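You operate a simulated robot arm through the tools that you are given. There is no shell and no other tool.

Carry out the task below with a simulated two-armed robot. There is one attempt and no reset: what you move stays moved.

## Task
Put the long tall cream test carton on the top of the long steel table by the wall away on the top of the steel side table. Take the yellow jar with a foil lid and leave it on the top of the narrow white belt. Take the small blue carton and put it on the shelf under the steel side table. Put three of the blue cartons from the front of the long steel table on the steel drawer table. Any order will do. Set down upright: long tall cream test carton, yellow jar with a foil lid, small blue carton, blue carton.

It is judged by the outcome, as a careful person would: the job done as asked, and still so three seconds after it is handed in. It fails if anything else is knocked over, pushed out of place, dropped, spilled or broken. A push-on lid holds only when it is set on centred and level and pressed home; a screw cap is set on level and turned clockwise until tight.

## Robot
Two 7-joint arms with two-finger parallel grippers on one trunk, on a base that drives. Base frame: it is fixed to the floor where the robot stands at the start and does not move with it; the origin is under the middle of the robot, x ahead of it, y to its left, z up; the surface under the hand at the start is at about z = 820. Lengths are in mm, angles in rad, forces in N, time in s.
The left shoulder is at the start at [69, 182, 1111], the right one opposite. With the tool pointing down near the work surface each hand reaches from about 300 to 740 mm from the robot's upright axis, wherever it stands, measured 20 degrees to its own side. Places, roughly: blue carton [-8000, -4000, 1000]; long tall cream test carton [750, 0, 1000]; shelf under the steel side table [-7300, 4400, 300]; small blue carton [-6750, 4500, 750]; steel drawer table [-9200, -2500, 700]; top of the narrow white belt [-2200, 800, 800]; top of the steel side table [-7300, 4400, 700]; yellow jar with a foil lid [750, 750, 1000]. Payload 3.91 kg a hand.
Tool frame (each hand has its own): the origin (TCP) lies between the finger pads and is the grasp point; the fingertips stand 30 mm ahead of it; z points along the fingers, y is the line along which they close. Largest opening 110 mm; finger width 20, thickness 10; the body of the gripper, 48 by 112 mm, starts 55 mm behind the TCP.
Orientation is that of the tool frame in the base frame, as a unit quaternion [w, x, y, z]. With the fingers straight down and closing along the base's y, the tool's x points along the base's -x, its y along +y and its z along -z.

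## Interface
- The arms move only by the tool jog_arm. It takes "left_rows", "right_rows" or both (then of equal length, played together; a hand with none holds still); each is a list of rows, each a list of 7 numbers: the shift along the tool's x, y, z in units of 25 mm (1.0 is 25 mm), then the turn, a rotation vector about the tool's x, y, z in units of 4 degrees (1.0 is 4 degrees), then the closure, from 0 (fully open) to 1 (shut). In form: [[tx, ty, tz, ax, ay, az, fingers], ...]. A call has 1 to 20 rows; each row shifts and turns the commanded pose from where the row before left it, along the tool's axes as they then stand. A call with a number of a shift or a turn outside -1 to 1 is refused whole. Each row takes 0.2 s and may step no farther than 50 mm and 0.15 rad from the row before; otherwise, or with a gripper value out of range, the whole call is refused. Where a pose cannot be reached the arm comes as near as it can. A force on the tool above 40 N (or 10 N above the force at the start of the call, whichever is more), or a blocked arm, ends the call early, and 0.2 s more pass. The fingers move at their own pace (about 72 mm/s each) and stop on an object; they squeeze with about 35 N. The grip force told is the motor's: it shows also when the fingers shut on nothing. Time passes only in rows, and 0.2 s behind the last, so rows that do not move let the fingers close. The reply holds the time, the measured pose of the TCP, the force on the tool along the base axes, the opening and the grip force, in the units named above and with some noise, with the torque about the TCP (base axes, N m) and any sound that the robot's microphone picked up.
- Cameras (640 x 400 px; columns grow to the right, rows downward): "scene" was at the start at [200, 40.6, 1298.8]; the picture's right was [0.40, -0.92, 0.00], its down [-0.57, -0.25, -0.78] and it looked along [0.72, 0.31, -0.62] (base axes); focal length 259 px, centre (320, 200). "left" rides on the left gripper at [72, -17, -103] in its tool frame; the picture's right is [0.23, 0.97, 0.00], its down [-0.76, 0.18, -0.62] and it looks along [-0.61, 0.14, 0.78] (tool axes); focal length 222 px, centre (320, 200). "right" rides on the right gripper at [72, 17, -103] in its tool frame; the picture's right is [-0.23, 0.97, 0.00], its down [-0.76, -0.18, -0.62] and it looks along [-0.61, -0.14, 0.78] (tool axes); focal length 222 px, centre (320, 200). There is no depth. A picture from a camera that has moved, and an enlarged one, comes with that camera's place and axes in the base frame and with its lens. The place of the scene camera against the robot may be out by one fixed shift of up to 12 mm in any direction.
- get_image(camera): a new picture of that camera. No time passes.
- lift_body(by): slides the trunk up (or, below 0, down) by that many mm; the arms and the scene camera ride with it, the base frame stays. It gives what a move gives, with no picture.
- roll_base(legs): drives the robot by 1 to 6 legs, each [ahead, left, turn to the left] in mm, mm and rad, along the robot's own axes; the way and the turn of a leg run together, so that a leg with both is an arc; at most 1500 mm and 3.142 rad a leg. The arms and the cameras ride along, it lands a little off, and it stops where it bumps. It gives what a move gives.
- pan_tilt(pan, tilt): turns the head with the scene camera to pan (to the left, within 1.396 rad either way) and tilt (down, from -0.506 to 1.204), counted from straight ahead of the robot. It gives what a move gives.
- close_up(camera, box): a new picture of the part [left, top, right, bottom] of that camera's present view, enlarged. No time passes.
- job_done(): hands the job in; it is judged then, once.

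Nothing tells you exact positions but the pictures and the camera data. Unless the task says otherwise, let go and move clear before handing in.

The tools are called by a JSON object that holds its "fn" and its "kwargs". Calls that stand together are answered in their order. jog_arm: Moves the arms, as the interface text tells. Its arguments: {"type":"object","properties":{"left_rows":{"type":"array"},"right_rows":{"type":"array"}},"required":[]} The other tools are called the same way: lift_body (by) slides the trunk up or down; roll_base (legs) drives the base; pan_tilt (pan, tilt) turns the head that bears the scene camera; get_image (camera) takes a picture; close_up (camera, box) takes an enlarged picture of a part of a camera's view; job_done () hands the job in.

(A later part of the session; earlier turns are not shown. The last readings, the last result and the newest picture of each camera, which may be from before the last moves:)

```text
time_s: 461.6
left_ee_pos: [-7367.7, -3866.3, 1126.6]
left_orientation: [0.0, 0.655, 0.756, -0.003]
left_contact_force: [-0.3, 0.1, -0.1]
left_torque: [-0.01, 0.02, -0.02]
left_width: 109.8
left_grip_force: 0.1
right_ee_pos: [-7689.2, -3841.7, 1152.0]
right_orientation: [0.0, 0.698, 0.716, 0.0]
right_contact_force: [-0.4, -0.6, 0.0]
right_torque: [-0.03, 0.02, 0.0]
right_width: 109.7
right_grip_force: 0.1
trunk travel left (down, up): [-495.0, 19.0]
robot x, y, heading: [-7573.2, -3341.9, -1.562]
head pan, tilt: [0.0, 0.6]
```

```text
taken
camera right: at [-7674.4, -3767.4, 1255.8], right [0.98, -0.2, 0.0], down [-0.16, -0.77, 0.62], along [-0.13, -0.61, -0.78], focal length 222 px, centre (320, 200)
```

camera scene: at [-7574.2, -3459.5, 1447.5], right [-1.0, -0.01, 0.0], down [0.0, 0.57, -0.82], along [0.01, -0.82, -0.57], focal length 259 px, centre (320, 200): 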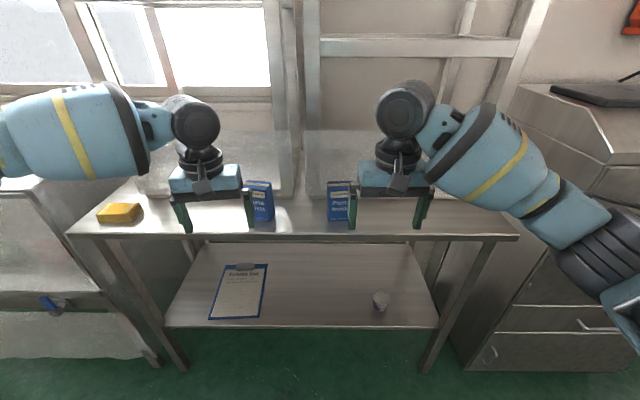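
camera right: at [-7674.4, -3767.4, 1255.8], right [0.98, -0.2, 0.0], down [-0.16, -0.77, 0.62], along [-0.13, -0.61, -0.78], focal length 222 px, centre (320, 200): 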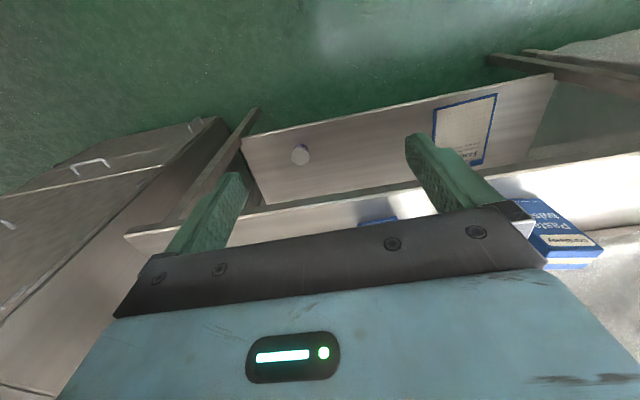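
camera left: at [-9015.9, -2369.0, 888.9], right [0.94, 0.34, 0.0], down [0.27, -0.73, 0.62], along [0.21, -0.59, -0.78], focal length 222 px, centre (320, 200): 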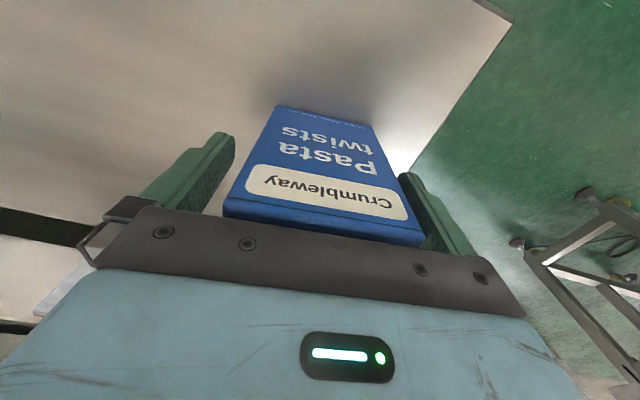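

{"fn": "roll_base", "kwargs": {"legs": [[155, 0, 0]]}}

{"fn": "jog_arm", "kwargs": {"left_rows": [[0.6, 0.6, 0, 0, 0, 0, 0], [0.6, 0.6, 0, 0, 0, 0, 0], [0.6, 0.6, 0, 0, 0, 0, 0], [0.6, 0.6, 0, 0, 0, 0, 0], [0.6, 0.6, 0, 0, 0, 0, 0]], "right_rows": [[-0.3, 0.2, 0, 0, 0, 0, 0], [-0.3, 0.2, 0, 0, 0, 0, 0], [-0.3, 0.2, 0, 0, 0, 0, 0], [-0.3, 0.2, 0, 0, 0, 0, 0], [-0.3, 0.2, 0, 0, 0, 0, 0]]}}

{"fn": "get_image", "kwargs": {"camera": "right"}}

{"fn": "close_up", "kwargs": {"camera": "right", "box": [240, 60, 480, 230]}}

{"fn": "get_image", "kwargs": {"camera": "scene"}}

```text
time_s: 463.0
left_ee_pos: [-7368.7, -4019.9, 1127.7]
left_orientation: [0.0, 0.656, 0.755, -0.004]
left_contact_force: [-0.2, -0.7, 0.8]
left_torque: [-0.01, -0.01, -0.02]
left_width: 110.1
left_grip_force: 0.2
right_ee_pos: [-7689.4, -3995.4, 1152.8]
right_orientation: [0.001, 0.699, 0.715, 0.001]
right_contact_force: [0.2, -0.2, -0.4]
right_torque: [0.04, -0.01, 0.01]
right_width: 110.1
right_grip_force: 0.1
trunk travel left (down, up): [-495.0, 19.0]
robot x, y, heading: [-7570.4, -3496.2, -1.566]
head pan, tilt: [0.0, 0.6]
```

```text
time_s: 464.2
left_ee_pos: [-7304.4, -3935.9, 1126.6]
left_orientation: [0.0, 0.656, 0.755, -0.003]
left_contact_force: [-1.2, -0.1, 0.2]
left_torque: [-0.01, 0.05, -0.03]
left_width: 109.8
left_grip_force: 0.2
right_ee_pos: [-7662.0, -4033.6, 1151.0]
right_orientation: [0.002, 0.698, 0.716, 0.0]
right_contact_force: [-0.2, 0.2, -0.2]
right_torque: [-0.01, -0.01, 0.0]
right_width: 110.0
right_grip_force: 0.2
trunk travel left (down, up): [-495.0, 19.0]
robot x, y, heading: [-7573.1, -3495.3, -1.564]
head pan, tilt: [0.0, 0.6]
```

```text
taken
camera right: at [-7647.4, -3959.2, 1255.2], right [0.98, -0.2, 0.0], down [-0.16, -0.77, 0.62], along [-0.13, -0.61, -0.78], focal length 222 px, centre (320, 200)
```

right: 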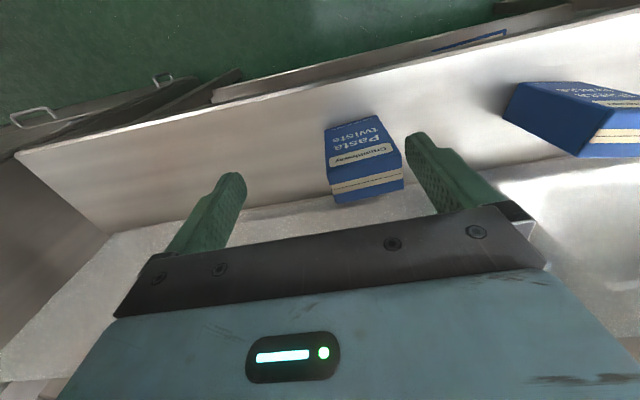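

```text
2.35 times, centred on (360, 145) of right
camera zoom: at [-7647.4, -3959.2, 1255.2], right [0.98, -0.2, 0.0], down [-0.16, -0.77, 0.62], along [-0.13, -0.61, -0.78], focal length 523 px, centre (226, 329)
```

zoom: 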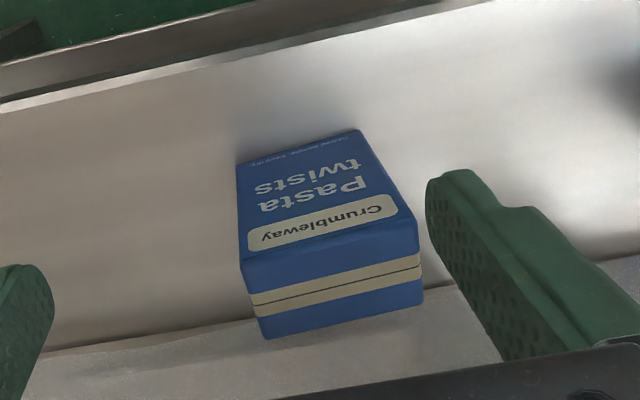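

```text
taken
camera scene: at [-7572.8, -3614.1, 1447.5], right [-1.0, -0.01, 0.0], down [0.0, 0.56, -0.83], along [0.0, -0.83, -0.56], focal length 259 px, centre (320, 200)
```

scene: 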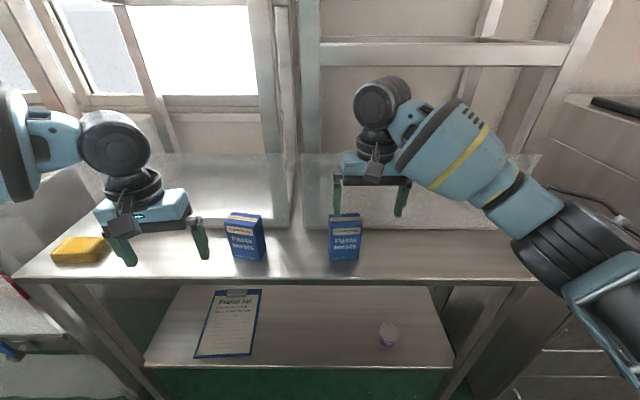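

{"fn": "jog_arm", "kwargs": {"right_rows": [[-0.83, 0.46, 0, 0, 0, -0.14, 0], [-0.83, 0.46, 0, 0, 0, -0.13, 0], [-0.83, 0.46, 0, 0, 0, -0.13, 0], [0, 0, 0.86, 0, 0, 0, 0], [0, 0, 0.86, 0, 0, 0, 0]]}}

{"fn": "get_image", "kwargs": {"camera": "right"}}

{"fn": "get_image", "kwargs": {"camera": "scene"}}

```text
time_s: 465.4
left_ee_pos: [-7305.2, -3936.1, 1126.2]
left_orientation: [-0.001, 0.657, 0.754, -0.002]
left_contact_force: [-0.2, 0.2, 0.0]
left_torque: [0.02, 0.0, 0.01]
left_width: 109.8
left_grip_force: 0.0
right_ee_pos: [-7624.7, -4094.4, 1108.8]
right_orientation: [0.001, 0.688, 0.726, 0.0]
right_contact_force: [0.5, 0.5, 0.0]
right_torque: [0.02, 0.0, 0.02]
right_width: 110.0
right_grip_force: 0.1
trunk travel left (down, up): [-495.0, 19.0]
robot x, y, heading: [-7565.9, -3497.6, -1.565]
head pan, tilt: [0.0, 0.6]
```

```text
taken
camera right: at [-7613.2, -4020.6, 1211.9], right [0.98, -0.18, 0.0], down [-0.14, -0.77, 0.62], along [-0.11, -0.61, -0.78], focal length 222 px, centre (320, 200)
```

right: 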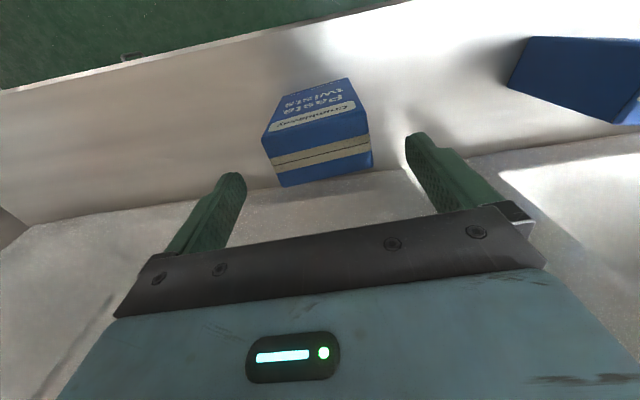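

```text
taken
camera scene: at [-7573.4, -3614.9, 1447.4], right [-1.0, -0.01, 0.0], down [0.0, 0.57, -0.82], along [0.01, -0.82, -0.57], focal length 259 px, centre (320, 200)
```

scene: 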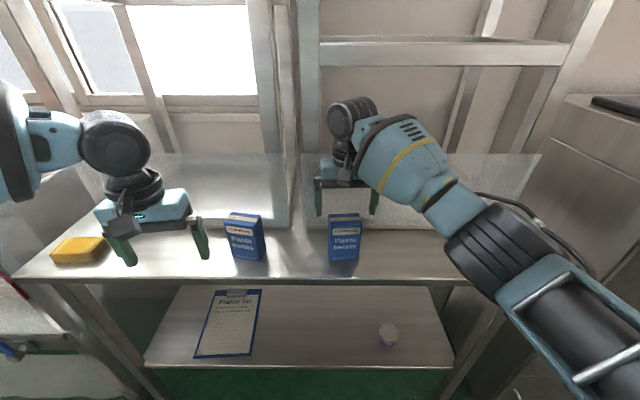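

Aligned the same way as with carton A. I descend, close and lift.

{"fn": "jog_arm", "kwargs": {"right_rows": [[0, 0, 0.8, 0, 0, 0, 0], [0, 0, 0.8, 0, 0, 0, 0], [0, 0, 0.8, 0, 0, 0, 0], [0, 0, 0.7, 0, 0, 0, 0], [0, 0, 0, 0, 0, 0, 0.2], [0, 0, 0, 0, 0, 0, 0.3], [0, 0, 0, 0, 0, 0, 1], [0, 0, 0, 0, 0, 0, 1], [0, 0, 0, 0, 0, 0, 1], [0, 0, 0, 0, 0, 0, 1]]}}

{"fn": "jog_arm", "kwargs": {"right_rows": [[0, 0, -0.15, 0, 0, 0, 1], [0, 0, -0.3, 0, 0, 0, 1], [0, 0, -0.5, 0, 0, 0, 1], [0, 0, -0.6, 0, 0, 0, 1], [0, 0, -0.8, 0, 0, 0, 1], [0, 0, -0.8, 0, 0, 0, 1], [0, 0, -0.8, 0, 0, 0, 1], [0, 0, -0.8, 0, 0, 0, 1]]}}

{"fn": "get_image", "kwargs": {"camera": "right"}}

{"fn": "get_image", "kwargs": {"camera": "scene"}}

```text
time_s: 467.6
left_ee_pos: [-7306.2, -3935.3, 1126.4]
left_orientation: [0.0, 0.656, 0.755, -0.002]
left_contact_force: [0.7, -0.5, -0.3]
left_torque: [-0.02, 0.0, 0.01]
left_width: 109.9
left_grip_force: 0.0
right_ee_pos: [-7625.2, -4094.0, 1031.3]
right_orientation: [0.001, 0.689, 0.725, 0.001]
right_contact_force: [1.2, 0.0, 1.1]
right_torque: [0.0, 0.08, -0.01]
right_width: 75.4
right_grip_force: 34.9
trunk travel left (down, up): [-495.0, 19.0]
robot x, y, heading: [-7572.7, -3495.9, -1.561]
head pan, tilt: [0.0, 0.6]
```

```text
time_s: 469.4
left_ee_pos: [-7305.8, -3935.3, 1127.0]
left_orientation: [-0.001, 0.656, 0.755, -0.004]
left_contact_force: [0.4, 0.2, -0.1]
left_torque: [-0.02, -0.02, -0.02]
left_width: 110.0
left_grip_force: 0.2
right_ee_pos: [-7625.6, -4094.9, 1150.1]
right_orientation: [0.0, 0.688, 0.725, 0.001]
right_contact_force: [0.6, 0.3, -1.5]
right_torque: [0.02, -0.02, -0.01]
right_width: 75.3
right_grip_force: 35.5
trunk travel left (down, up): [-495.0, 19.0]
robot x, y, heading: [-7570.6, -3497.3, -1.56]
head pan, tilt: [0.0, 0.6]
```

```text
taken
camera right: at [-7613.0, -4019.8, 1254.9], right [0.98, -0.18, 0.0], down [-0.14, -0.77, 0.62], along [-0.11, -0.61, -0.78], focal length 222 px, centre (320, 200)
```

right: 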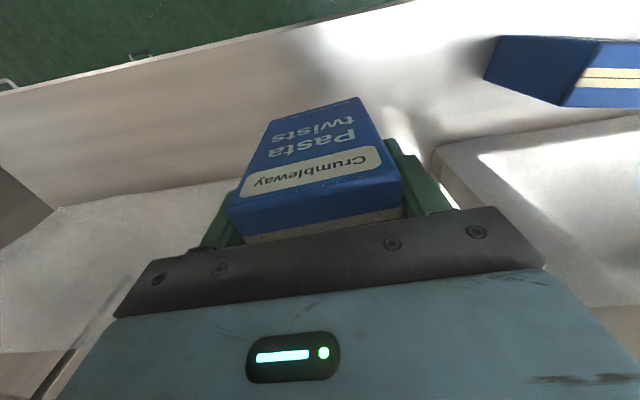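

```text
taken
camera scene: at [-7573.4, -3614.2, 1447.6], right [-1.0, -0.01, 0.0], down [0.0, 0.56, -0.83], along [0.01, -0.83, -0.56], focal length 259 px, centre (320, 200)
```

scene: 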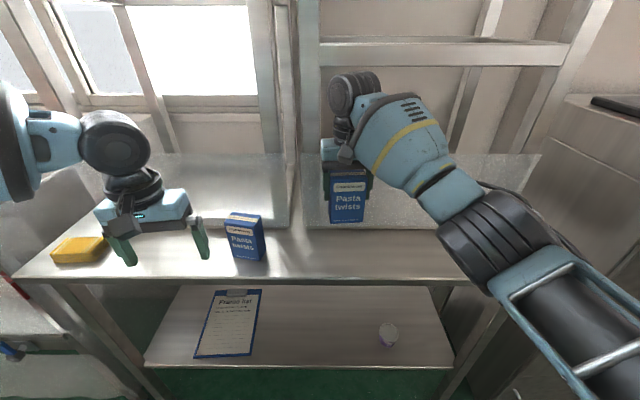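

The third carton is held. I retract, back up and take the same way to the drawer table.

{"fn": "jog_arm", "kwargs": {"right_rows": [[0.9, 0, 0, 0, 0, 0, 1], [0.9, 0, 0, 0, 0, 0, 1], [0.9, 0, 0, 0, 0, 0, 1], [0.9, 0, 0, 0, 0, 0, 1], [0.9, 0, 0, 0, 0, 0, 1]]}}

{"fn": "roll_base", "kwargs": {"legs": [[-180, 0, 0], [0, -695, 0], [-800, 0, 0], [-770, 0, 0]]}}

{"fn": "get_image", "kwargs": {"camera": "scene"}}

```text
time_s: 470.6
left_ee_pos: [-7306.1, -3934.5, 1126.2]
left_orientation: [-0.001, 0.655, 0.755, -0.002]
left_contact_force: [0.1, -0.6, 0.4]
left_torque: [-0.02, -0.01, 0.0]
left_width: 110.0
left_grip_force: 0.0
right_ee_pos: [-7632.1, -3982.7, 1150.4]
right_orientation: [0.0, 0.689, 0.725, 0.0]
right_contact_force: [-0.7, 0.4, -2.1]
right_torque: [-0.02, -0.02, 0.01]
right_width: 75.4
right_grip_force: 34.9
trunk travel left (down, up): [-495.0, 19.0]
robot x, y, heading: [-7572.7, -3498.6, -1.563]
head pan, tilt: [0.0, 0.6]
```

```text
time_s: 485.9
left_ee_pos: [-8008.5, -2177.4, 1125.6]
left_orientation: [-0.001, 0.658, 0.753, -0.002]
left_contact_force: [0.0, 1.1, -0.4]
left_torque: [0.03, 0.02, 0.01]
left_width: 110.0
left_grip_force: 0.1
right_ee_pos: [-8334.6, -2222.8, 1150.5]
right_orientation: [0.001, 0.69, 0.724, 0.002]
right_contact_force: [0.7, -0.2, -1.8]
right_torque: [0.01, -0.01, 0.02]
right_width: 75.0
right_grip_force: 34.8
trunk travel left (down, up): [-495.0, 19.0]
robot x, y, heading: [-8270.3, -1736.4, -1.569]
head pan, tilt: [0.0, 0.6]
```

```text
taken
camera scene: at [-8275.4, -1854.7, 1447.4], right [-1.0, 0.0, 0.0], down [0.0, 0.57, -0.82], along [0.0, -0.82, -0.57], focal length 259 px, centre (320, 200)
```

scene: 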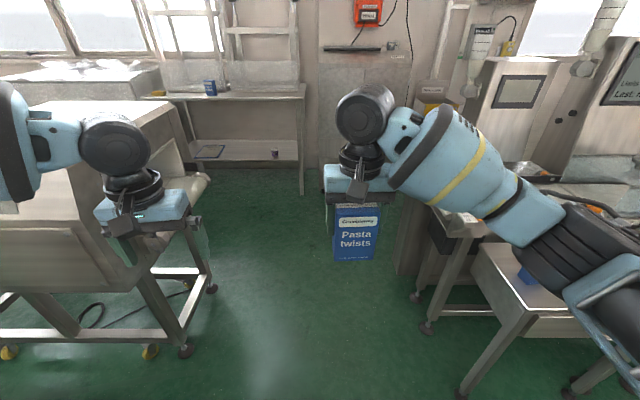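

{"fn": "roll_base", "kwargs": {"legs": [[0, -815, 0], [165, 0, 0]]}}

{"fn": "pan_tilt", "kwargs": {"pan": 0.0, "tilt": 0.65}}

{"fn": "get_image", "kwargs": {"camera": "scene"}}

```text
time_s: 494.6
left_ee_pos: [-8820.7, -2341.4, 1126.3]
left_orientation: [0.0, 0.65, 0.76, -0.003]
left_contact_force: [-0.7, -0.7, 0.0]
left_torque: [0.02, 0.04, 0.0]
left_width: 110.1
left_grip_force: 0.1
right_ee_pos: [-9146.3, -2394.7, 1150.8]
right_orientation: [0.001, 0.682, 0.732, 0.0]
right_contact_force: [0.3, 0.0, -1.3]
right_torque: [0.03, -0.01, -0.01]
right_width: 74.8
right_grip_force: 35.1
trunk travel left (down, up): [-495.0, 19.0]
robot x, y, heading: [-9096.6, -1902.8, -1.547]
head pan, tilt: [0.0, 0.6]
```

```text
time_s: 495.2
left_ee_pos: [-8820.5, -2343.0, 1125.8]
left_orientation: [-0.001, 0.65, 0.76, -0.002]
left_contact_force: [0.6, -0.4, -0.2]
left_torque: [-0.02, 0.01, 0.02]
left_width: 109.9
left_grip_force: 0.2
right_ee_pos: [-9145.0, -2395.4, 1150.0]
right_orientation: [0.0, 0.682, 0.731, 0.001]
right_contact_force: [0.0, 0.4, -1.9]
right_torque: [0.03, -0.03, 0.0]
right_width: 74.7
right_grip_force: 35.0
trunk travel left (down, up): [-495.0, 19.0]
robot x, y, heading: [-9096.2, -1909.2, -1.545]
head pan, tilt: [0.0, 0.649]
```

```text
taken
camera scene: at [-9094.6, -2025.1, 1443.1], right [-1.0, -0.02, 0.0], down [-0.01, 0.6, -0.8], along [0.02, -0.8, -0.6], focal length 259 px, centre (320, 200)
```

scene: 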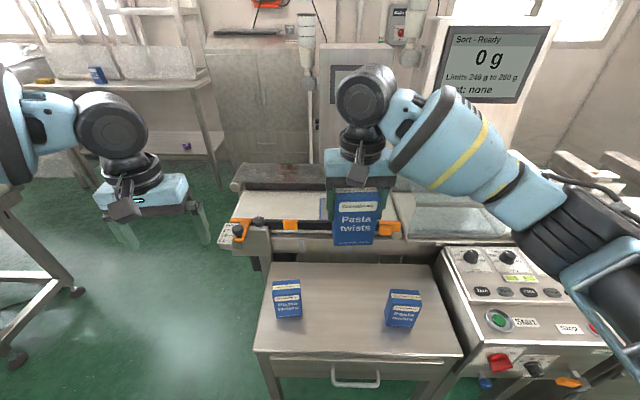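

{"fn": "lift_body", "kwargs": {"by": -200}}

{"fn": "jog_arm", "kwargs": {"right_rows": [[-0.6, 0, 0, 0, 0, 0, 1], [-0.6, 0, 0, 0, 0, 0, 1], [-0.6, 0, 0, 0, 0, 0, 1], [0, 0, 1, 0, 0, 0, 1], [0, 0, 1, 0, 0, 0, 1], [0, 0, 1, 0, 0, 0, 1], [0, 0, 1, 0, 0, 0, 1], [0, 0, 1, 0, 0, 0, 1], [0, 0, 0.4, 0, 0, 0, 1]]}}

{"fn": "get_image", "kwargs": {"camera": "scene"}}

{"fn": "get_image", "kwargs": {"camera": "right"}}

```text
time_s: 497.4
left_ee_pos: [-8821.0, -2341.7, 926.8]
left_orientation: [0.0, 0.649, 0.761, -0.003]
left_contact_force: [-0.4, -0.1, -0.1]
left_torque: [0.0, 0.04, 0.02]
left_width: 109.7
left_grip_force: 0.1
right_ee_pos: [-9145.0, -2393.9, 950.5]
right_orientation: [0.002, 0.682, 0.731, 0.0]
right_contact_force: [0.4, 0.2, -1.8]
right_torque: [0.0, -0.01, -0.04]
right_width: 74.6
right_grip_force: 35.0
trunk travel left (down, up): [-295.0, 219.0]
robot x, y, heading: [-9093.9, -1905.1, -1.549]
head pan, tilt: [0.0, 0.649]
```

```text
time_s: 499.4
left_ee_pos: [-8821.3, -2342.2, 926.6]
left_orientation: [0.0, 0.65, 0.76, -0.003]
left_contact_force: [-0.2, 0.5, 0.1]
left_torque: [0.0, -0.01, 0.02]
left_width: 109.9
left_grip_force: 0.1
right_ee_pos: [-9144.0, -2441.3, 816.0]
right_orientation: [0.001, 0.682, 0.731, 0.0]
right_contact_force: [0.4, -0.1, -1.5]
right_torque: [0.02, 0.0, -0.02]
right_width: 74.8
right_grip_force: 35.2
trunk travel left (down, up): [-295.0, 219.0]
robot x, y, heading: [-9093.2, -1905.1, -1.548]
head pan, tilt: [0.0, 0.649]
```

```text
taken
camera scene: at [-9092.0, -2133.8, 1218.9], right [-1.0, -0.02, 0.0], down [-0.01, 0.6, -0.8], along [0.02, -0.8, -0.6], focal length 259 px, centre (320, 200)
```

scene: 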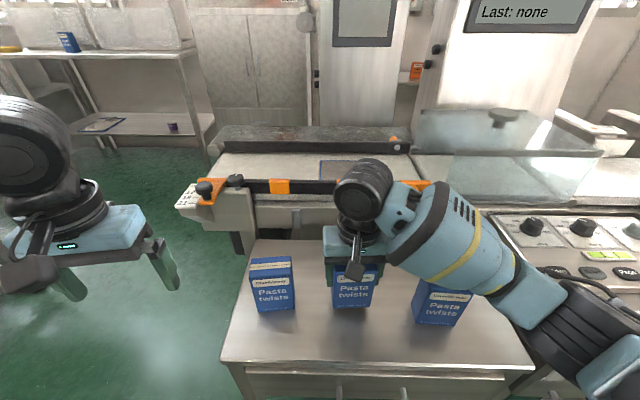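

```text
taken
camera right: at [-9131.7, -2366.5, 920.0], right [0.99, -0.16, 0.0], down [-0.13, -0.77, 0.62], along [-0.1, -0.62, -0.78], focal length 222 px, centre (320, 200)
```

right: 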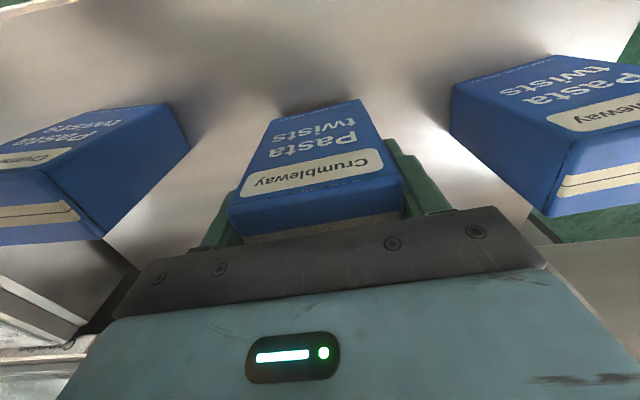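

{"fn": "jog_arm", "kwargs": {"right_rows": [[0, 0, 0.3, 0, 0, 0, 1], [0, 0, 0.3, 0, 0, 0, 1], [0, 0, 0.2, 0, 0, 0, 1], [0, 0, 0.1, 0, 0, 0, 1], [0, 0, 0.1, 0, 0, 0, 1], [0, 0, 0.1, 0, 0, 0, 1], [0, 0, 0.06, 0, 0, 0, 1], [0, 0, 0.06, 0, 0, 0, 1]]}}

```text
time_s: 501.2
left_ee_pos: [-8821.0, -2340.9, 927.4]
left_orientation: [0.0, 0.649, 0.761, -0.004]
left_contact_force: [0.4, -0.1, -0.4]
left_torque: [0.0, 0.02, 0.01]
left_width: 110.0
left_grip_force: 0.1
right_ee_pos: [-9142.7, -2440.6, 788.1]
right_orientation: [0.002, 0.682, 0.731, -0.001]
right_contact_force: [-6.6, -0.2, 34.0]
right_torque: [-0.06, 0.93, -0.1]
right_width: 74.8
right_grip_force: 35.2
trunk travel left (down, up): [-295.0, 219.0]
robot x, y, heading: [-9095.2, -1906.7, -1.546]
head pan, tilt: [0.0, 0.649]
```

In contact. I ease off and release.

{"fn": "jog_arm", "kwargs": {"right_rows": [[0, 0, -0.1, 0, 0, 0, 1], [0, 0, -0.06, 0, 0, 0, 1], [0, 0, 0, 0, 0, 0, 0.28], [0, 0, 0, 0, 0, 0, 0.22], [0, 0, 0, 0, 0, 0, 0.1], [0, 0, 0, 0, 0, 0, 0]]}}

{"fn": "get_image", "kwargs": {"camera": "right"}}

{"fn": "jog_arm", "kwargs": {"right_rows": [[0, 0, -0.2, 0, 0, 0, 0], [0, 0, -0.4, 0, 0, 0, 0], [0, 0, -0.6, 0, 0, 0, 0], [0, 0, -0.8, 0, 0, 0, 0], [0, 0, -1, 0, 0, 0, 0], [0, 0, -1, 0, 0, 0, 0], [0, 0, -1, 0, 0, 0, 0], [0, 0, -1, 0, 0, 0, 0]]}}

{"fn": "get_image", "kwargs": {"camera": "scene"}}

```text
time_s: 502.6
left_ee_pos: [-8821.6, -2341.8, 926.1]
left_orientation: [0.001, 0.65, 0.76, -0.002]
left_contact_force: [-0.1, -0.4, -1.3]
left_torque: [0.04, 0.0, 0.01]
left_width: 109.6
left_grip_force: 0.0
right_ee_pos: [-9144.0, -2438.7, 789.0]
right_orientation: [0.0, 0.682, 0.732, 0.0]
right_contact_force: [-1.0, 0.1, -0.1]
right_torque: [0.0, 0.03, -0.04]
right_width: 110.1
right_grip_force: 0.0
trunk travel left (down, up): [-295.0, 219.0]
robot x, y, heading: [-9092.5, -1907.5, -1.547]
head pan, tilt: [0.0, 0.649]
```

```text
taken
camera right: at [-9131.2, -2364.7, 892.5], right [0.99, -0.16, 0.0], down [-0.13, -0.77, 0.62], along [-0.1, -0.62, -0.78], focal length 222 px, centre (320, 200)
```

right: 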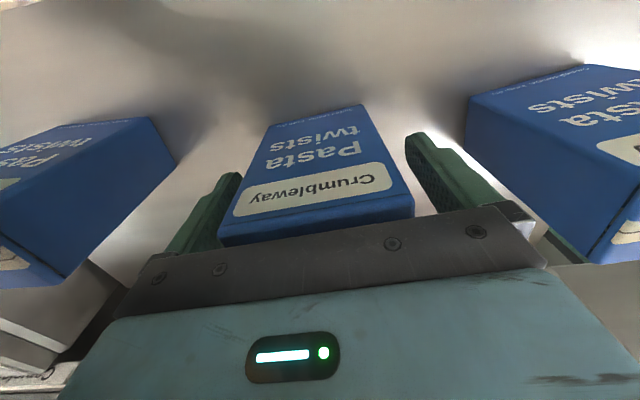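

```text
time_s: 504.4
left_ee_pos: [-8820.3, -2342.0, 926.6]
left_orientation: [0.0, 0.65, 0.76, -0.003]
left_contact_force: [0.4, -1.0, -0.3]
left_torque: [0.0, -0.07, -0.01]
left_width: 110.0
left_grip_force: 0.2
right_ee_pos: [-9143.3, -2438.4, 939.4]
right_orientation: [0.0, 0.682, 0.732, 0.001]
right_contact_force: [-0.4, 0.2, 0.0]
right_torque: [-0.01, -0.02, -0.03]
right_width: 109.9
right_grip_force: 0.1
trunk travel left (down, up): [-295.0, 219.0]
robot x, y, heading: [-9094.2, -1905.7, -1.551]
head pan, tilt: [0.0, 0.649]
```

```text
taken
camera scene: at [-9091.9, -2133.5, 1218.9], right [-1.0, -0.02, 0.0], down [-0.01, 0.6, -0.8], along [0.02, -0.8, -0.6], focal length 259 px, centre (320, 200)
```

scene: 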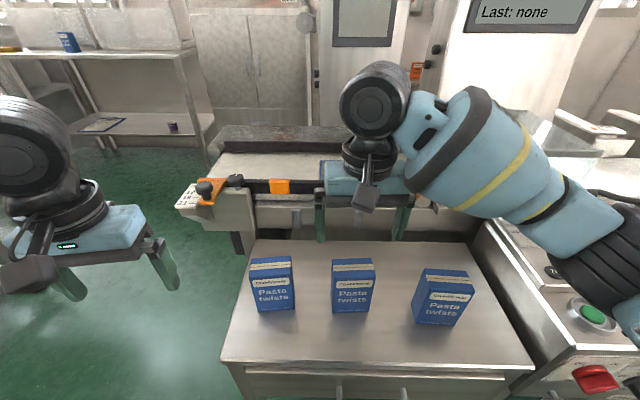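

All three blue cartons stand upright on the drawer table. Now back to the fallen jar: I move clear of the table and test, in free space, whether the left arm can reach lower when stretched out to the side.

{"fn": "roll_base", "kwargs": {"legs": [[-250, 0, 0]]}}

{"fn": "close_up", "kwargs": {"camera": "scene", "box": [180, 180, 460, 360]}}

{"fn": "jog_arm", "kwargs": {"left_rows": [[0.5, 0.85, 0, 0, 0, 0, 0], [0.5, 0.85, 0, 0, 0, 0, 0], [0.5, 0.85, 0, 0, 0, 0, 0], [0.5, 0.85, 0, 0, 0, 0, 0], [0.5, 0.85, 0, 0, 0, 0, 0], [0.5, 0.85, 0, 0, 0, 0, 0], [0.5, 0.85, 0, 0, 0, 0, 0], [0.5, 0.85, 0, 0, 0, 0, 0], [0.5, 0.85, 0, 0, 0, 0, 0], [0.5, 0.85, 0, 0, 0, 0, 0], [0.5, 0.85, 0, 0, 0, 0, 0], [0.5, 0.85, 0, 0, 0, 0, 0], [0.5, 0.85, 0, 0, 0, 0, 0], [0.5, 0.85, 0, 0, 0, 0, 0], [0.5, 0.85, 0, 0, 0, 0, 0], [0.5, 0.85, 0, 0, 0, 0, 0]]}}

```text
time_s: 506.2
left_ee_pos: [-8827.4, -2086.7, 928.0]
left_orientation: [-0.001, 0.648, 0.762, -0.002]
left_contact_force: [-0.2, -0.1, -1.0]
left_torque: [-0.01, 0.01, 0.02]
left_width: 110.1
left_grip_force: 0.1
right_ee_pos: [-9148.2, -2185.1, 940.7]
right_orientation: [0.001, 0.681, 0.732, 0.001]
right_contact_force: [0.0, -0.3, 0.6]
right_torque: [-0.03, 0.01, 0.02]
right_width: 109.8
right_grip_force: 0.1
trunk travel left (down, up): [-295.0, 219.0]
robot x, y, heading: [-9099.8, -1652.5, -1.546]
head pan, tilt: [0.0, 0.649]
```

```text
2.22 times, centred on (320, 270) of scene
camera zoom: at [-9097.7, -1880.4, 1219.0], right [-1.0, -0.03, 0.0], down [-0.02, 0.6, -0.8], along [0.02, -0.8, -0.6], focal length 576 px, centre (320, 44)
```

zoom: 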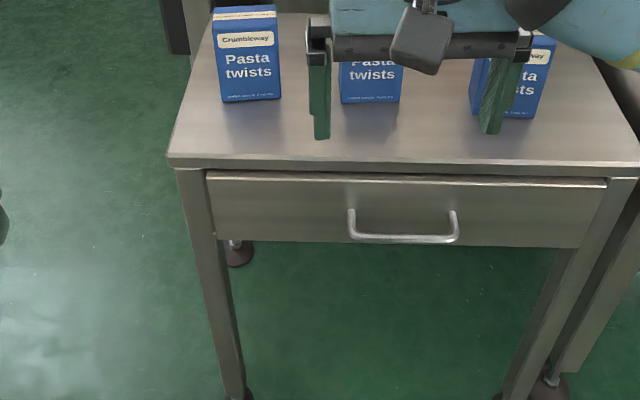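

```text
time_s: 509.6
left_ee_pos: [-8521.9, -1837.9, 924.3]
left_orientation: [-0.001, 0.649, 0.761, -0.003]
left_contact_force: [-0.2, -0.6, -0.7]
left_torque: [-0.02, -0.01, 0.01]
left_width: 110.0
left_grip_force: 0.0
right_ee_pos: [-9149.1, -2186.4, 940.4]
right_orientation: [0.001, 0.681, 0.732, 0.0]
right_contact_force: [-0.8, -0.5, 0.1]
right_torque: [-0.01, -0.01, -0.02]
right_width: 110.0
right_grip_force: 0.0
trunk travel left (down, up): [-295.0, 219.0]
robot x, y, heading: [-9099.5, -1655.9, -1.545]
head pan, tilt: [0.0, 0.649]
```

{"fn": "jog_arm", "kwargs": {"left_rows": [[0, 0, 1, 0, 0, 0, 0], [0, 0, 1, 0, 0, 0, 0], [0, 0, 1, 0, 0, 0, 0], [0, 0, 1, 0, 0, 0, 0], [0, 0, 1, 0, 0, 0, 0], [0, 0, 1, 0, 0, 0, 0], [0, 0, 1, 0, 0, 0, 0], [0, 0, 1, 0, 0, 0, 0], [0, 0, 1, 0, 0, 0, 0], [0, 0, 1, 0, 0, 0, 0], [0, 0, 1, 0, 0, 0, 0], [0, 0, 1, 0, 0, 0, 0], [0, 0, 1, 0, 0, 0, 0], [0, 0, 1, 0, 0, 0, 0], [0, 0, 1, 0, 0, 0, 0], [0, 0, 1, 0, 0, 0, 0], [0, 0, 1, 0, 0, 0, 0], [0, 0, 1, 0, 0, 0, 0], [0, 0, 1, 0, 0, 0, 0], [0, 0, 1, 0, 0, 0, 0]]}}

{"fn": "pan_tilt", "kwargs": {"pan": 1.2, "tilt": 0.6}}

{"fn": "get_image", "kwargs": {"camera": "scene"}}

```text
time_s: 513.9
left_ee_pos: [-8524.3, -1840.8, 424.3]
left_orientation: [0.0, 0.647, 0.762, -0.002]
left_contact_force: [0.0, -0.3, -0.3]
left_torque: [0.0, -0.04, -0.04]
left_width: 109.9
left_grip_force: 0.0
right_ee_pos: [-9150.1, -2184.8, 939.1]
right_orientation: [0.001, 0.682, 0.732, 0.001]
right_contact_force: [0.3, -0.7, 1.0]
right_torque: [-0.01, -0.01, 0.0]
right_width: 110.1
right_grip_force: 0.1
trunk travel left (down, up): [-295.0, 219.0]
robot x, y, heading: [-9104.1, -1655.3, -1.544]
head pan, tilt: [0.0, 0.649]
```

```text
time_s: 515.2
left_ee_pos: [-8524.9, -1839.6, 424.6]
left_orientation: [0.0, 0.647, 0.762, -0.002]
left_contact_force: [-0.8, -0.2, -0.1]
left_torque: [-0.02, 0.03, 0.01]
left_width: 110.0
left_grip_force: 0.0
right_ee_pos: [-9148.7, -2184.7, 939.1]
right_orientation: [0.0, 0.681, 0.732, 0.001]
right_contact_force: [-0.1, -0.9, -0.4]
right_torque: [-0.01, -0.01, -0.05]
right_width: 109.8
right_grip_force: 0.1
trunk travel left (down, up): [-295.0, 219.0]
robot x, y, heading: [-9103.5, -1654.2, -1.54]
head pan, tilt: [1.201, 0.6]
```

```text
taken
camera scene: at [-9016.8, -1824.1, 1223.2], right [-0.34, -0.94, 0.0], down [-0.53, 0.19, -0.83], along [0.78, -0.28, -0.56], focal length 259 px, centre (320, 200)
```

scene: 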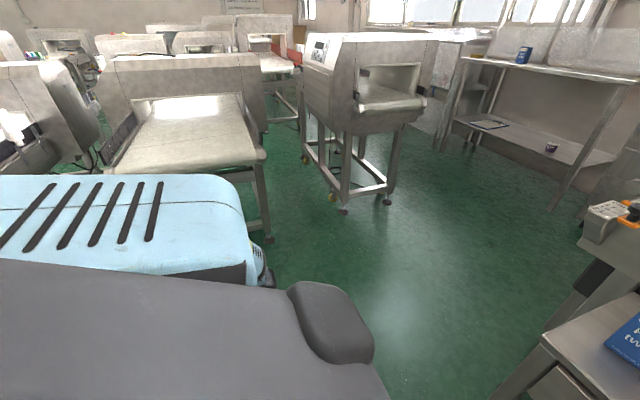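

{"fn": "jog_arm", "kwargs": {"left_rows": [[0, 0, 1, 0, 0, 0, 0], [0, 0, 1, 0, 0, 0, 0], [0, 0, 1, 0, 0, 0, 0], [0, 0, 1, 0, 0, 0, 0], [0, 0, 1, 0, 0, 0, 0]]}}

```text
time_s: 516.5
left_ee_pos: [-8526.0, -1838.6, 299.4]
left_orientation: [0.0, 0.648, 0.762, -0.002]
left_contact_force: [0.6, 1.4, -0.2]
left_torque: [-0.04, 0.04, 0.03]
left_width: 109.9
left_grip_force: 0.1
right_ee_pos: [-9149.5, -2186.6, 938.1]
right_orientation: [0.0, 0.681, 0.732, 0.002]
right_contact_force: [1.1, 0.0, 0.0]
right_torque: [0.03, 0.0, -0.04]
right_width: 110.2
right_grip_force: 0.0
trunk travel left (down, up): [-295.0, 219.0]
robot x, y, heading: [-9101.9, -1655.7, -1.543]
head pan, tilt: [1.201, 0.6]
```

Very useful: stretched out to the side, the left arm reaches far lower (732 mm below the shoulder) — so the jar on the floor can be picked with the robot's left side toward it. I now test in the air whether the hand can then be turned to stand the jar upright (yaw 90°, pitch 70°).

{"fn": "jog_arm", "kwargs": {"left_rows": [[0, 0, -1, 0, 0, 0, 0], [0, 0, -1, 0, 0, 0, 0], [0, 0, -1, 0, 0, 0, 0], [0, 0, -1, 0, 0, 0, 0], [0, 0, -1, 0, 0, 0, 0], [0, 0, -1, 0, 0, 0, 0], [0, 0, -1, 0, 0, 0, 0], [0, 0, -1, 0, 0, 0, 0], [0, 0, -1, 0, 0, 0, 0], [0, 0, -1, 0, 0, 0, 0], [0, 0, -1, 0, 0, 0, 0], [0, 0, -1, 0, 0, 0, 0], [0, 0, -1, 0, 0, 0, 0], [0, 0, -1, 0, 0, 0, 0], [0, 0, -1, 0, 0, 0, 0], [0, 0, -1, 0, 0, 0, 0], [0, 0, -1, 0, 0, 0, 0], [0, 0, -1, 0, 0, 0, 0], [0, 0, -1, 0, 0, 0, 0], [0, 0, -1, 0, 0, 0, 0]]}}

{"fn": "jog_arm", "kwargs": {"left_rows": [[-0.7, -0.7, -0.3, 0, 0, 0, 0], [-0.7, -0.7, -0.3, 0, 0, 0, 0], [-0.7, -0.7, -0.3, 0, 0, 0, 0], [-0.7, -0.7, -0.3, 0, 0, 0, 0], [-0.7, -0.7, -0.3, 0, 0, 0, 0], [-0.7, -0.7, -0.3, 0, 0, 0, 0], [-0.7, -0.7, -0.3, 0, 0, 0, 0], [-0.7, -0.7, -0.3, 0, 0, 0, 0], [-0.7, -0.7, -0.3, 0, 0, 0, 0], [-0.7, -0.7, -0.3, 0, 0, 0, 0], [-0.7, -0.7, -0.3, 0, 0, 0, 0], [-0.7, -0.7, -0.3, 0, 0, 0, 0]]}}

{"fn": "jog_arm", "kwargs": {"left_rows": [[0, 0, 0, 0, 0, -1, 0], [0, 0, 0, 0, 0, -1, 0], [0, 0, 0, 0, 0, -1, 0], [0, 0, 0, 0, 0, -1, 0], [0, 0, 0, 0, 0, -1, 0], [0, 0, 0, 0, 0, -1, 0], [0, 0, 0, 0, 0, -1, 0], [0, 0, 0, 0, 0, -1, 0], [0, 0, 0, 0, 0, -1, 0], [0, 0, 0, 0, 0, -1, 0], [0, 0, 0, 0, 0, -1, 0], [0, 0, 0, 0, 0, -1, 0], [0, 0, 0, 0, 0, -1, 0], [0, 0, 0, 0, 0, -1, 0], [0, 0, 0, 0, 0, -1, 0], [0, 0, 0, 0, 0, -1, 0], [0, 0, 0, 0, 0, -1, 0], [0, 0, 0, 0, 0, -1, 0], [0, 0, 0, 0, 0, -1, 0], [0, 0, 0, 0, 0, -1, 0]]}}

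```text
time_s: 520.6
left_ee_pos: [-8524.5, -1837.3, 799.5]
left_orientation: [-0.001, 0.649, 0.761, -0.003]
left_contact_force: [-0.7, -0.3, 0.8]
left_torque: [0.03, 0.01, 0.02]
left_width: 110.1
left_grip_force: 0.1
right_ee_pos: [-9148.9, -2186.2, 939.1]
right_orientation: [0.001, 0.681, 0.732, 0.0]
right_contact_force: [-0.7, -1.4, 0.7]
right_torque: [-0.01, 0.02, 0.0]
right_width: 110.2
right_grip_force: 0.0
trunk travel left (down, up): [-295.0, 219.0]
robot x, y, heading: [-9101.5, -1653.0, -1.542]
head pan, tilt: [1.201, 0.6]
```

```text
time_s: 523.2
left_ee_pos: [-8697.7, -2078.1, 890.7]
left_orientation: [0.0, 0.648, 0.761, -0.002]
left_contact_force: [-0.7, 0.0, 0.5]
left_torque: [-0.02, 0.03, -0.02]
left_width: 110.0
left_grip_force: 0.0
right_ee_pos: [-9149.8, -2186.3, 938.9]
right_orientation: [0.001, 0.681, 0.732, 0.001]
right_contact_force: [-1.3, 0.0, 1.2]
right_torque: [-0.01, -0.02, 0.0]
right_width: 110.1
right_grip_force: 0.1
trunk travel left (down, up): [-295.0, 219.0]
robot x, y, heading: [-9097.3, -1654.3, -1.544]
head pan, tilt: [1.201, 0.6]
```

```text
time_s: 527.5
left_ee_pos: [-8697.3, -2078.1, 891.5]
left_orientation: [-0.001, 0.007, 1.0, -0.002]
left_contact_force: [-0.4, 0.5, 0.0]
left_torque: [0.0, 0.01, 0.01]
left_width: 109.9
left_grip_force: 0.1
right_ee_pos: [-9148.8, -2186.7, 939.0]
right_orientation: [0.001, 0.681, 0.732, 0.001]
right_contact_force: [-0.8, -0.9, 0.1]
right_torque: [0.0, 0.04, 0.0]
right_width: 110.0
right_grip_force: 0.1
trunk travel left (down, up): [-295.0, 219.0]
robot x, y, heading: [-9103.7, -1656.0, -1.541]
head pan, tilt: [1.201, 0.6]
```

{"fn": "jog_arm", "kwargs": {"left_rows": [[0, 0, 0, 0, 1, 0, 0], [0, 0, 0, 0, 1, 0, 0], [0, 0, 0, 0, 1, 0, 0], [0, 0, 0, 0, 1, 0, 0], [0, 0, 0, 0, 1, 0, 0], [0, 0, 0, 0, 1, 0, 0], [0, 0, 0, 0, 1, 0, 0], [0, 0, 0, 0, 1, 0, 0], [0, 0, 0, 0, 1, 0, 0], [0, 0, 0, 0, 1, 0, 0], [0, 0, 0, 0, 1, 0, 0], [0, 0, 0, 0, 1, 0, 0], [0, 0, 0, 0, 1, 0, 0], [0, 0, 0, 0, 1, 0, 0], [0, 0, 0, 0, 1, 0, 0], [0, 0, 0, 0, 1, 0, 0], [0, 0, 0, 0, 1, 0, 0], [0, 0, 0, 0, 1, 0, 0]]}}

{"fn": "pan_tilt", "kwargs": {"pan": 0.7, "tilt": 0.6}}

{"fn": "get_image", "kwargs": {"camera": "scene"}}

```text
time_s: 531.2
left_ee_pos: [-8698.4, -2076.8, 890.4]
left_orientation: [-0.575, 0.009, 0.818, 0.004]
left_contact_force: [0.1, 0.2, -0.3]
left_torque: [-0.01, 0.01, 0.01]
left_width: 110.1
left_grip_force: 0.3
right_ee_pos: [-9150.4, -2185.9, 938.7]
right_orientation: [0.001, 0.682, 0.731, 0.0]
right_contact_force: [0.1, -0.5, -0.4]
right_torque: [-0.02, 0.0, -0.01]
right_width: 110.0
right_grip_force: 0.1
trunk travel left (down, up): [-295.0, 219.0]
robot x, y, heading: [-9103.2, -1654.0, -1.543]
head pan, tilt: [1.201, 0.6]
```

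```text
time_s: 532.2
left_ee_pos: [-8699.4, -2077.7, 891.3]
left_orientation: [-0.575, 0.009, 0.818, 0.004]
left_contact_force: [0.3, -0.2, -0.3]
left_torque: [-0.02, 0.01, 0.02]
left_width: 110.4
left_grip_force: 0.0
right_ee_pos: [-9149.7, -2184.7, 939.5]
right_orientation: [0.001, 0.681, 0.732, 0.001]
right_contact_force: [1.0, 0.0, -0.1]
right_torque: [0.0, 0.01, 0.0]
right_width: 110.0
right_grip_force: 0.1
trunk travel left (down, up): [-295.0, 219.0]
robot x, y, heading: [-9103.3, -1654.9, -1.546]
head pan, tilt: [0.7, 0.6]
```

```text
taken
camera scene: at [-9041.2, -1860.2, 1223.2], right [-0.75, -0.66, 0.0], down [-0.38, 0.42, -0.83], along [0.55, -0.62, -0.56], focal length 259 px, centre (320, 200)
```

scene: 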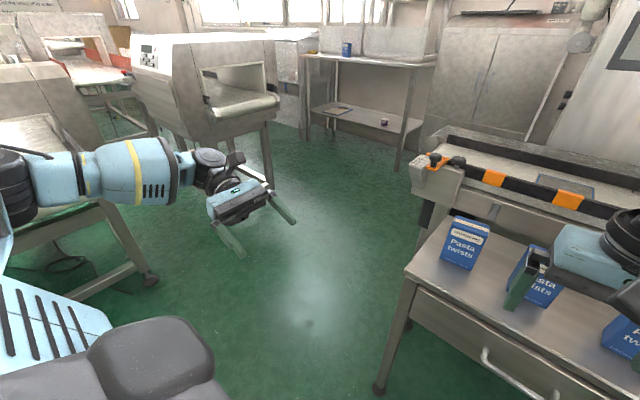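

The hand can be brought into the uprighting pose (yaw 80° + pitch 72°) without trouble, so I can stand the jar up after picking it. I restore the hand, raise the trunk and drive back the way I came.

{"fn": "jog_arm", "kwargs": {"left_rows": [[0, 0, 0, 0, -1, 0, 0], [0, 0, 0, 0, -1, 0, 0], [0, 0, 0, 0, -1, 0, 0], [0, 0, 0, 0, -1, 0, 0], [0, 0, 0, 0, -1, 0, 0], [0, 0, 0, 0, -1, 0, 0], [0, 0, 0, 0, -1, 0, 0], [0, 0, 0, 0, -1, 0, 0], [0, 0, 0, 0, -1, 0, 0], [0, 0, 0, 0, -1, 0, 0], [0, 0, 0, 0, -1, 0, 0], [0, 0, 0, 0, -1, 0, 0], [0, 0, 0, 0, -1, 0, 0], [0, 0, 0, 0, -1, 0, 0], [0, 0, 0, 0, -1, 0, 0], [0, 0, 0, 0, -1, 0, 0], [0, 0, 0, 0, -1, 0, 0], [0, 0, 0, 0, -1, 0, 0]]}}

{"fn": "jog_arm", "kwargs": {"left_rows": [[0, 0, 0, 0, 0, 1, 0], [0, 0, 0, 0, 0, 1, 0], [0, 0, 0, 0, 0, 1, 0], [0, 0, 0, 0, 0, 1, 0], [0, 0, 0, 0, 0, 1, 0], [0, 0, 0, 0, 0, 1, 0], [0, 0, 0, 0, 0, 1, 0], [0, 0, 0, 0, 0, 1, 0], [0, 0, 0, 0, 0, 1, 0], [0, 0, 0, 0, 0, 1, 0], [0, 0, 0, 0, 0, 1, 0], [0, 0, 0, 0, 0, 1, 0], [0, 0, 0, 0, 0, 1, 0], [0, 0, 0, 0, 0, 1, 0], [0, 0, 0, 0, 0, 1, 0], [0, 0, 0, 0, 0, 1, 0], [0, 0, 0, 0, 0, 1, 0], [0, 0, 0, 0, 0, 1, 0], [0, 0, 0, 0, 0, 1, 0], [0, 0, 0, 0, 0, 1, 0]]}}

{"fn": "jog_arm", "kwargs": {"left_rows": [[0.2, -0.8, 0, 0, 0, 0.4, 0], [0.2, -0.8, 0, 0, 0, 0.4, 0], [0.2, -0.8, 0, 0, 0, 0.4, 0], [0.2, -0.8, 0, 0, 0, 0.4, 0], [0.2, -0.8, 0, 0, 0, 0.4, 0], [0.2, -0.8, 0, 0, 0, 0.4, 0]]}}

{"fn": "lift_body", "kwargs": {"by": 200}}

{"fn": "roll_base", "kwargs": {"legs": [[0, 610, -0.025], [-1400, 0, 0], [-1300, -390, 0]]}}

{"fn": "pan_tilt", "kwargs": {"pan": 0.0, "tilt": 0.4}}

{"fn": "get_image", "kwargs": {"camera": "scene"}}

```text
time_s: 536.0
left_ee_pos: [-8697.5, -2077.7, 891.0]
left_orientation: [-0.001, 0.008, 1.0, -0.002]
left_contact_force: [0.2, 0.3, -0.3]
left_torque: [0.01, 0.0, 0.0]
left_width: 110.0
left_grip_force: 0.0
right_ee_pos: [-9149.1, -2187.3, 938.0]
right_orientation: [0.001, 0.681, 0.732, 0.0]
right_contact_force: [-0.5, 0.0, -0.1]
right_torque: [0.01, 0.02, -0.01]
right_width: 110.1
right_grip_force: 0.1
trunk travel left (down, up): [-295.0, 219.0]
robot x, y, heading: [-9104.9, -1650.5, -1.545]
head pan, tilt: [0.7, 0.6]
```

```text
time_s: 540.2
left_ee_pos: [-8696.3, -2077.2, 890.8]
left_orientation: [0.0, 0.649, 0.761, -0.003]
left_contact_force: [-0.1, -0.1, -0.3]
left_torque: [-0.03, -0.01, -0.02]
left_width: 109.9
left_grip_force: 0.0
right_ee_pos: [-9148.5, -2185.0, 938.8]
right_orientation: [0.0, 0.682, 0.731, 0.0]
right_contact_force: [-0.1, -0.5, 0.7]
right_torque: [0.02, 0.03, -0.02]
right_width: 110.1
right_grip_force: 0.1
trunk travel left (down, up): [-295.0, 219.0]
robot x, y, heading: [-9101.7, -1653.0, -1.541]
head pan, tilt: [0.7, 0.6]
```

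```text
time_s: 541.6
left_ee_pos: [-8818.2, -2058.3, 891.1]
left_orientation: [-0.001, 0.71, 0.704, -0.003]
left_contact_force: [0.4, 0.1, -0.2]
left_torque: [-0.04, -0.01, -0.01]
left_width: 109.9
left_grip_force: 0.0
right_ee_pos: [-9149.1, -2185.8, 939.1]
right_orientation: [0.001, 0.681, 0.733, 0.001]
right_contact_force: [-0.2, 0.0, -0.3]
right_torque: [0.02, 0.01, -0.02]
right_width: 110.1
right_grip_force: 0.0
trunk travel left (down, up): [-295.0, 219.0]
robot x, y, heading: [-9101.1, -1652.3, -1.541]
head pan, tilt: [0.7, 0.6]
```

```text
time_s: 543.8
left_ee_pos: [-8819.0, -2059.2, 1090.5]
left_orientation: [-0.002, 0.71, 0.704, -0.001]
left_contact_force: [0.9, -0.4, 0.0]
left_torque: [0.02, 0.01, 0.02]
left_width: 109.9
left_grip_force: 0.1
right_ee_pos: [-9149.1, -2185.5, 1137.4]
right_orientation: [-0.001, 0.681, 0.732, 0.002]
right_contact_force: [0.5, -0.5, -0.5]
right_torque: [0.0, 0.01, -0.01]
right_width: 109.7
right_grip_force: 0.1
trunk travel left (down, up): [-495.0, 19.0]
robot x, y, heading: [-9100.9, -1652.7, -1.546]
head pan, tilt: [0.7, 0.6]
```

```text
time_s: 562.5
left_ee_pos: [-8630.9, 638.1, 1091.3]
left_orientation: [0.0, 0.715, 0.699, -0.002]
left_contact_force: [0.5, 0.7, -0.4]
left_torque: [-0.02, 0.0, 0.0]
left_width: 109.8
left_grip_force: 0.1
right_ee_pos: [-8963.1, 515.8, 1139.3]
right_orientation: [0.0, 0.687, 0.727, 0.001]
right_contact_force: [0.0, -0.4, 1.0]
right_torque: [0.0, 0.0, 0.0]
right_width: 110.2
right_grip_force: 0.0
trunk travel left (down, up): [-495.0, 19.0]
robot x, y, heading: [-8909.0, 1045.2, -1.557]
head pan, tilt: [0.7, 0.6]
```

```text
time_s: 563.6
left_ee_pos: [-8632.1, 638.2, 1091.4]
left_orientation: [0.0, 0.715, 0.699, -0.002]
left_contact_force: [-0.4, -1.0, 0.1]
left_torque: [-0.02, -0.02, 0.0]
left_width: 110.0
left_grip_force: 0.1
right_ee_pos: [-8962.6, 516.7, 1138.7]
right_orientation: [0.0, 0.687, 0.727, 0.0]
right_contact_force: [-0.3, -0.3, -0.1]
right_torque: [0.02, 0.01, 0.0]
right_width: 110.0
right_grip_force: 0.2
trunk travel left (down, up): [-495.0, 19.0]
robot x, y, heading: [-8908.0, 1048.2, -1.559]
head pan, tilt: [0.0, 0.4]
```

```text
taken
camera scene: at [-8909.0, 923.4, 1465.7], right [-1.0, -0.01, 0.0], down [-0.01, 0.39, -0.92], along [0.01, -0.92, -0.39], focal length 259 px, centre (320, 200)
```

scene: 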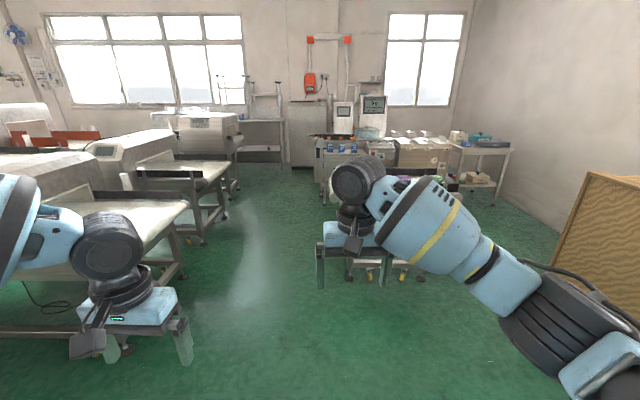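

{"fn": "roll_base", "kwargs": {"legs": [[-1400, 0, 0], [-1400, 0, 0], [-1230, 0, 0], [0, 0, 1.556]]}}

{"fn": "get_image", "kwargs": {"camera": "scene"}}

```text
time_s: 586.7
left_ee_pos: [-8553.0, 5324.1, 1091.6]
left_orientation: [0.001, 0.024, 1.0, -0.002]
left_contact_force: [0.1, 0.0, -0.2]
left_torque: [0.02, 0.03, -0.03]
left_width: 110.1
left_grip_force: 0.0
right_ee_pos: [-8439.1, 4990.3, 1139.7]
right_orientation: [0.0, -0.016, 1.0, 0.002]
right_contact_force: [0.2, -0.1, -0.2]
right_torque: [0.0, 0.01, -0.01]
right_width: 110.3
right_grip_force: 0.0
trunk travel left (down, up): [-495.0, 19.0]
robot x, y, heading: [-8968.4, 5055.0, -0.008]
head pan, tilt: [0.0, 0.4]
```

```text
taken
camera scene: at [-8841.3, 5063.4, 1465.7], right [-0.01, -1.0, 0.0], down [-0.39, 0.0, -0.92], along [0.92, -0.01, -0.39], focal length 259 px, centre (320, 200)
```

scene: 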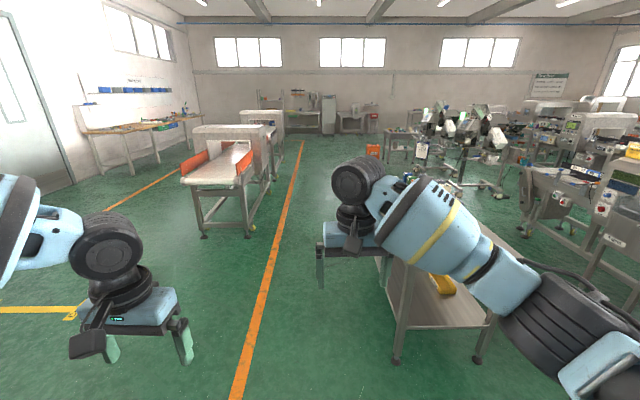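

{"fn": "roll_base", "kwargs": {"legs": [[1450, 0, 0], [1450, 0, 0], [1450, 0, 0], [1450, 0, 0]]}}

{"fn": "get_image", "kwargs": {"camera": "scene"}}

{"fn": "pan_tilt", "kwargs": {"pan": -1.0, "tilt": 0.35}}

{"fn": "get_image", "kwargs": {"camera": "scene"}}

```text
time_s: 614.2
left_ee_pos: [-2787.4, 5484.4, 1091.3]
left_orientation: [0.002, -0.002, 1.0, -0.002]
left_contact_force: [-0.5, 0.1, 0.0]
left_torque: [-0.02, -0.02, 0.01]
left_width: 110.0
left_grip_force: 0.0
right_ee_pos: [-2657.1, 5156.4, 1139.1]
right_orientation: [0.0, -0.041, 0.999, 0.001]
right_contact_force: [-0.2, -0.2, 0.1]
right_torque: [0.0, 0.0, -0.03]
right_width: 110.0
right_grip_force: 0.0
trunk travel left (down, up): [-495.0, 19.0]
robot x, y, heading: [-3190.3, 5200.3, 0.035]
head pan, tilt: [0.0, 0.4]
```

```text
taken
camera scene: at [-3062.5, 5210.3, 1465.8], right [0.04, -1.0, 0.0], down [-0.39, -0.01, -0.92], along [0.92, 0.03, -0.39], focal length 259 px, centre (320, 200)
```

scene: 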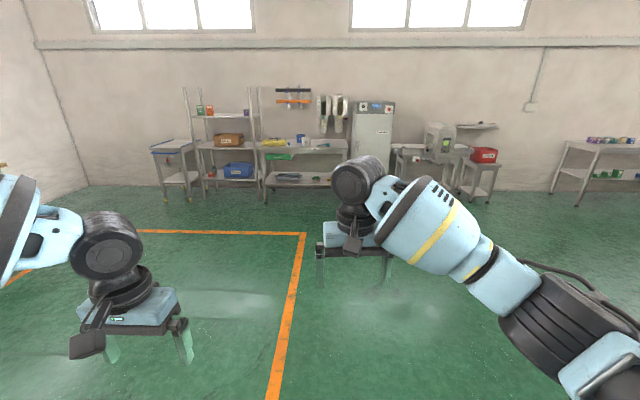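

```text
time_s: 615.5
left_ee_pos: [-2786.2, 5484.2, 1092.1]
left_orientation: [0.001, -0.001, 1.0, -0.001]
left_contact_force: [-0.2, -0.4, -0.3]
left_torque: [0.03, 0.0, -0.01]
left_width: 110.2
left_grip_force: 0.0
right_ee_pos: [-2657.3, 5156.9, 1138.6]
right_orientation: [0.0, -0.041, 0.999, 0.0]
right_contact_force: [0.2, 0.3, 0.4]
right_torque: [0.0, 0.03, -0.03]
right_width: 110.1
right_grip_force: 0.1
trunk travel left (down, up): [-495.0, 19.0]
robot x, y, heading: [-3192.2, 5200.1, 0.036]
head pan, tilt: [-1.0, 0.351]
```

```text
taken
camera scene: at [-3101.8, 5130.5, 1470.3], right [-0.82, -0.57, 0.0], down [-0.2, 0.28, -0.94], along [0.54, -0.77, -0.34], focal length 259 px, centre (320, 200)
```

scene: 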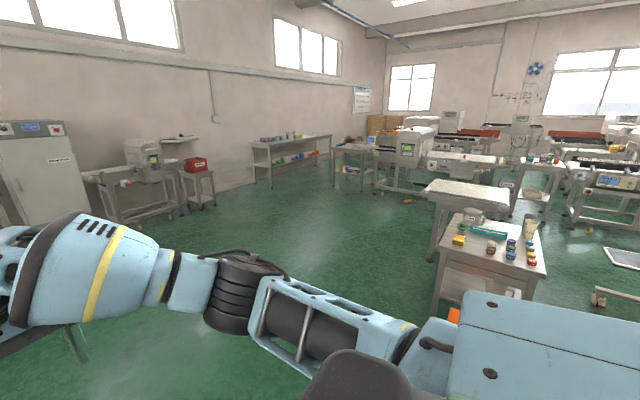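

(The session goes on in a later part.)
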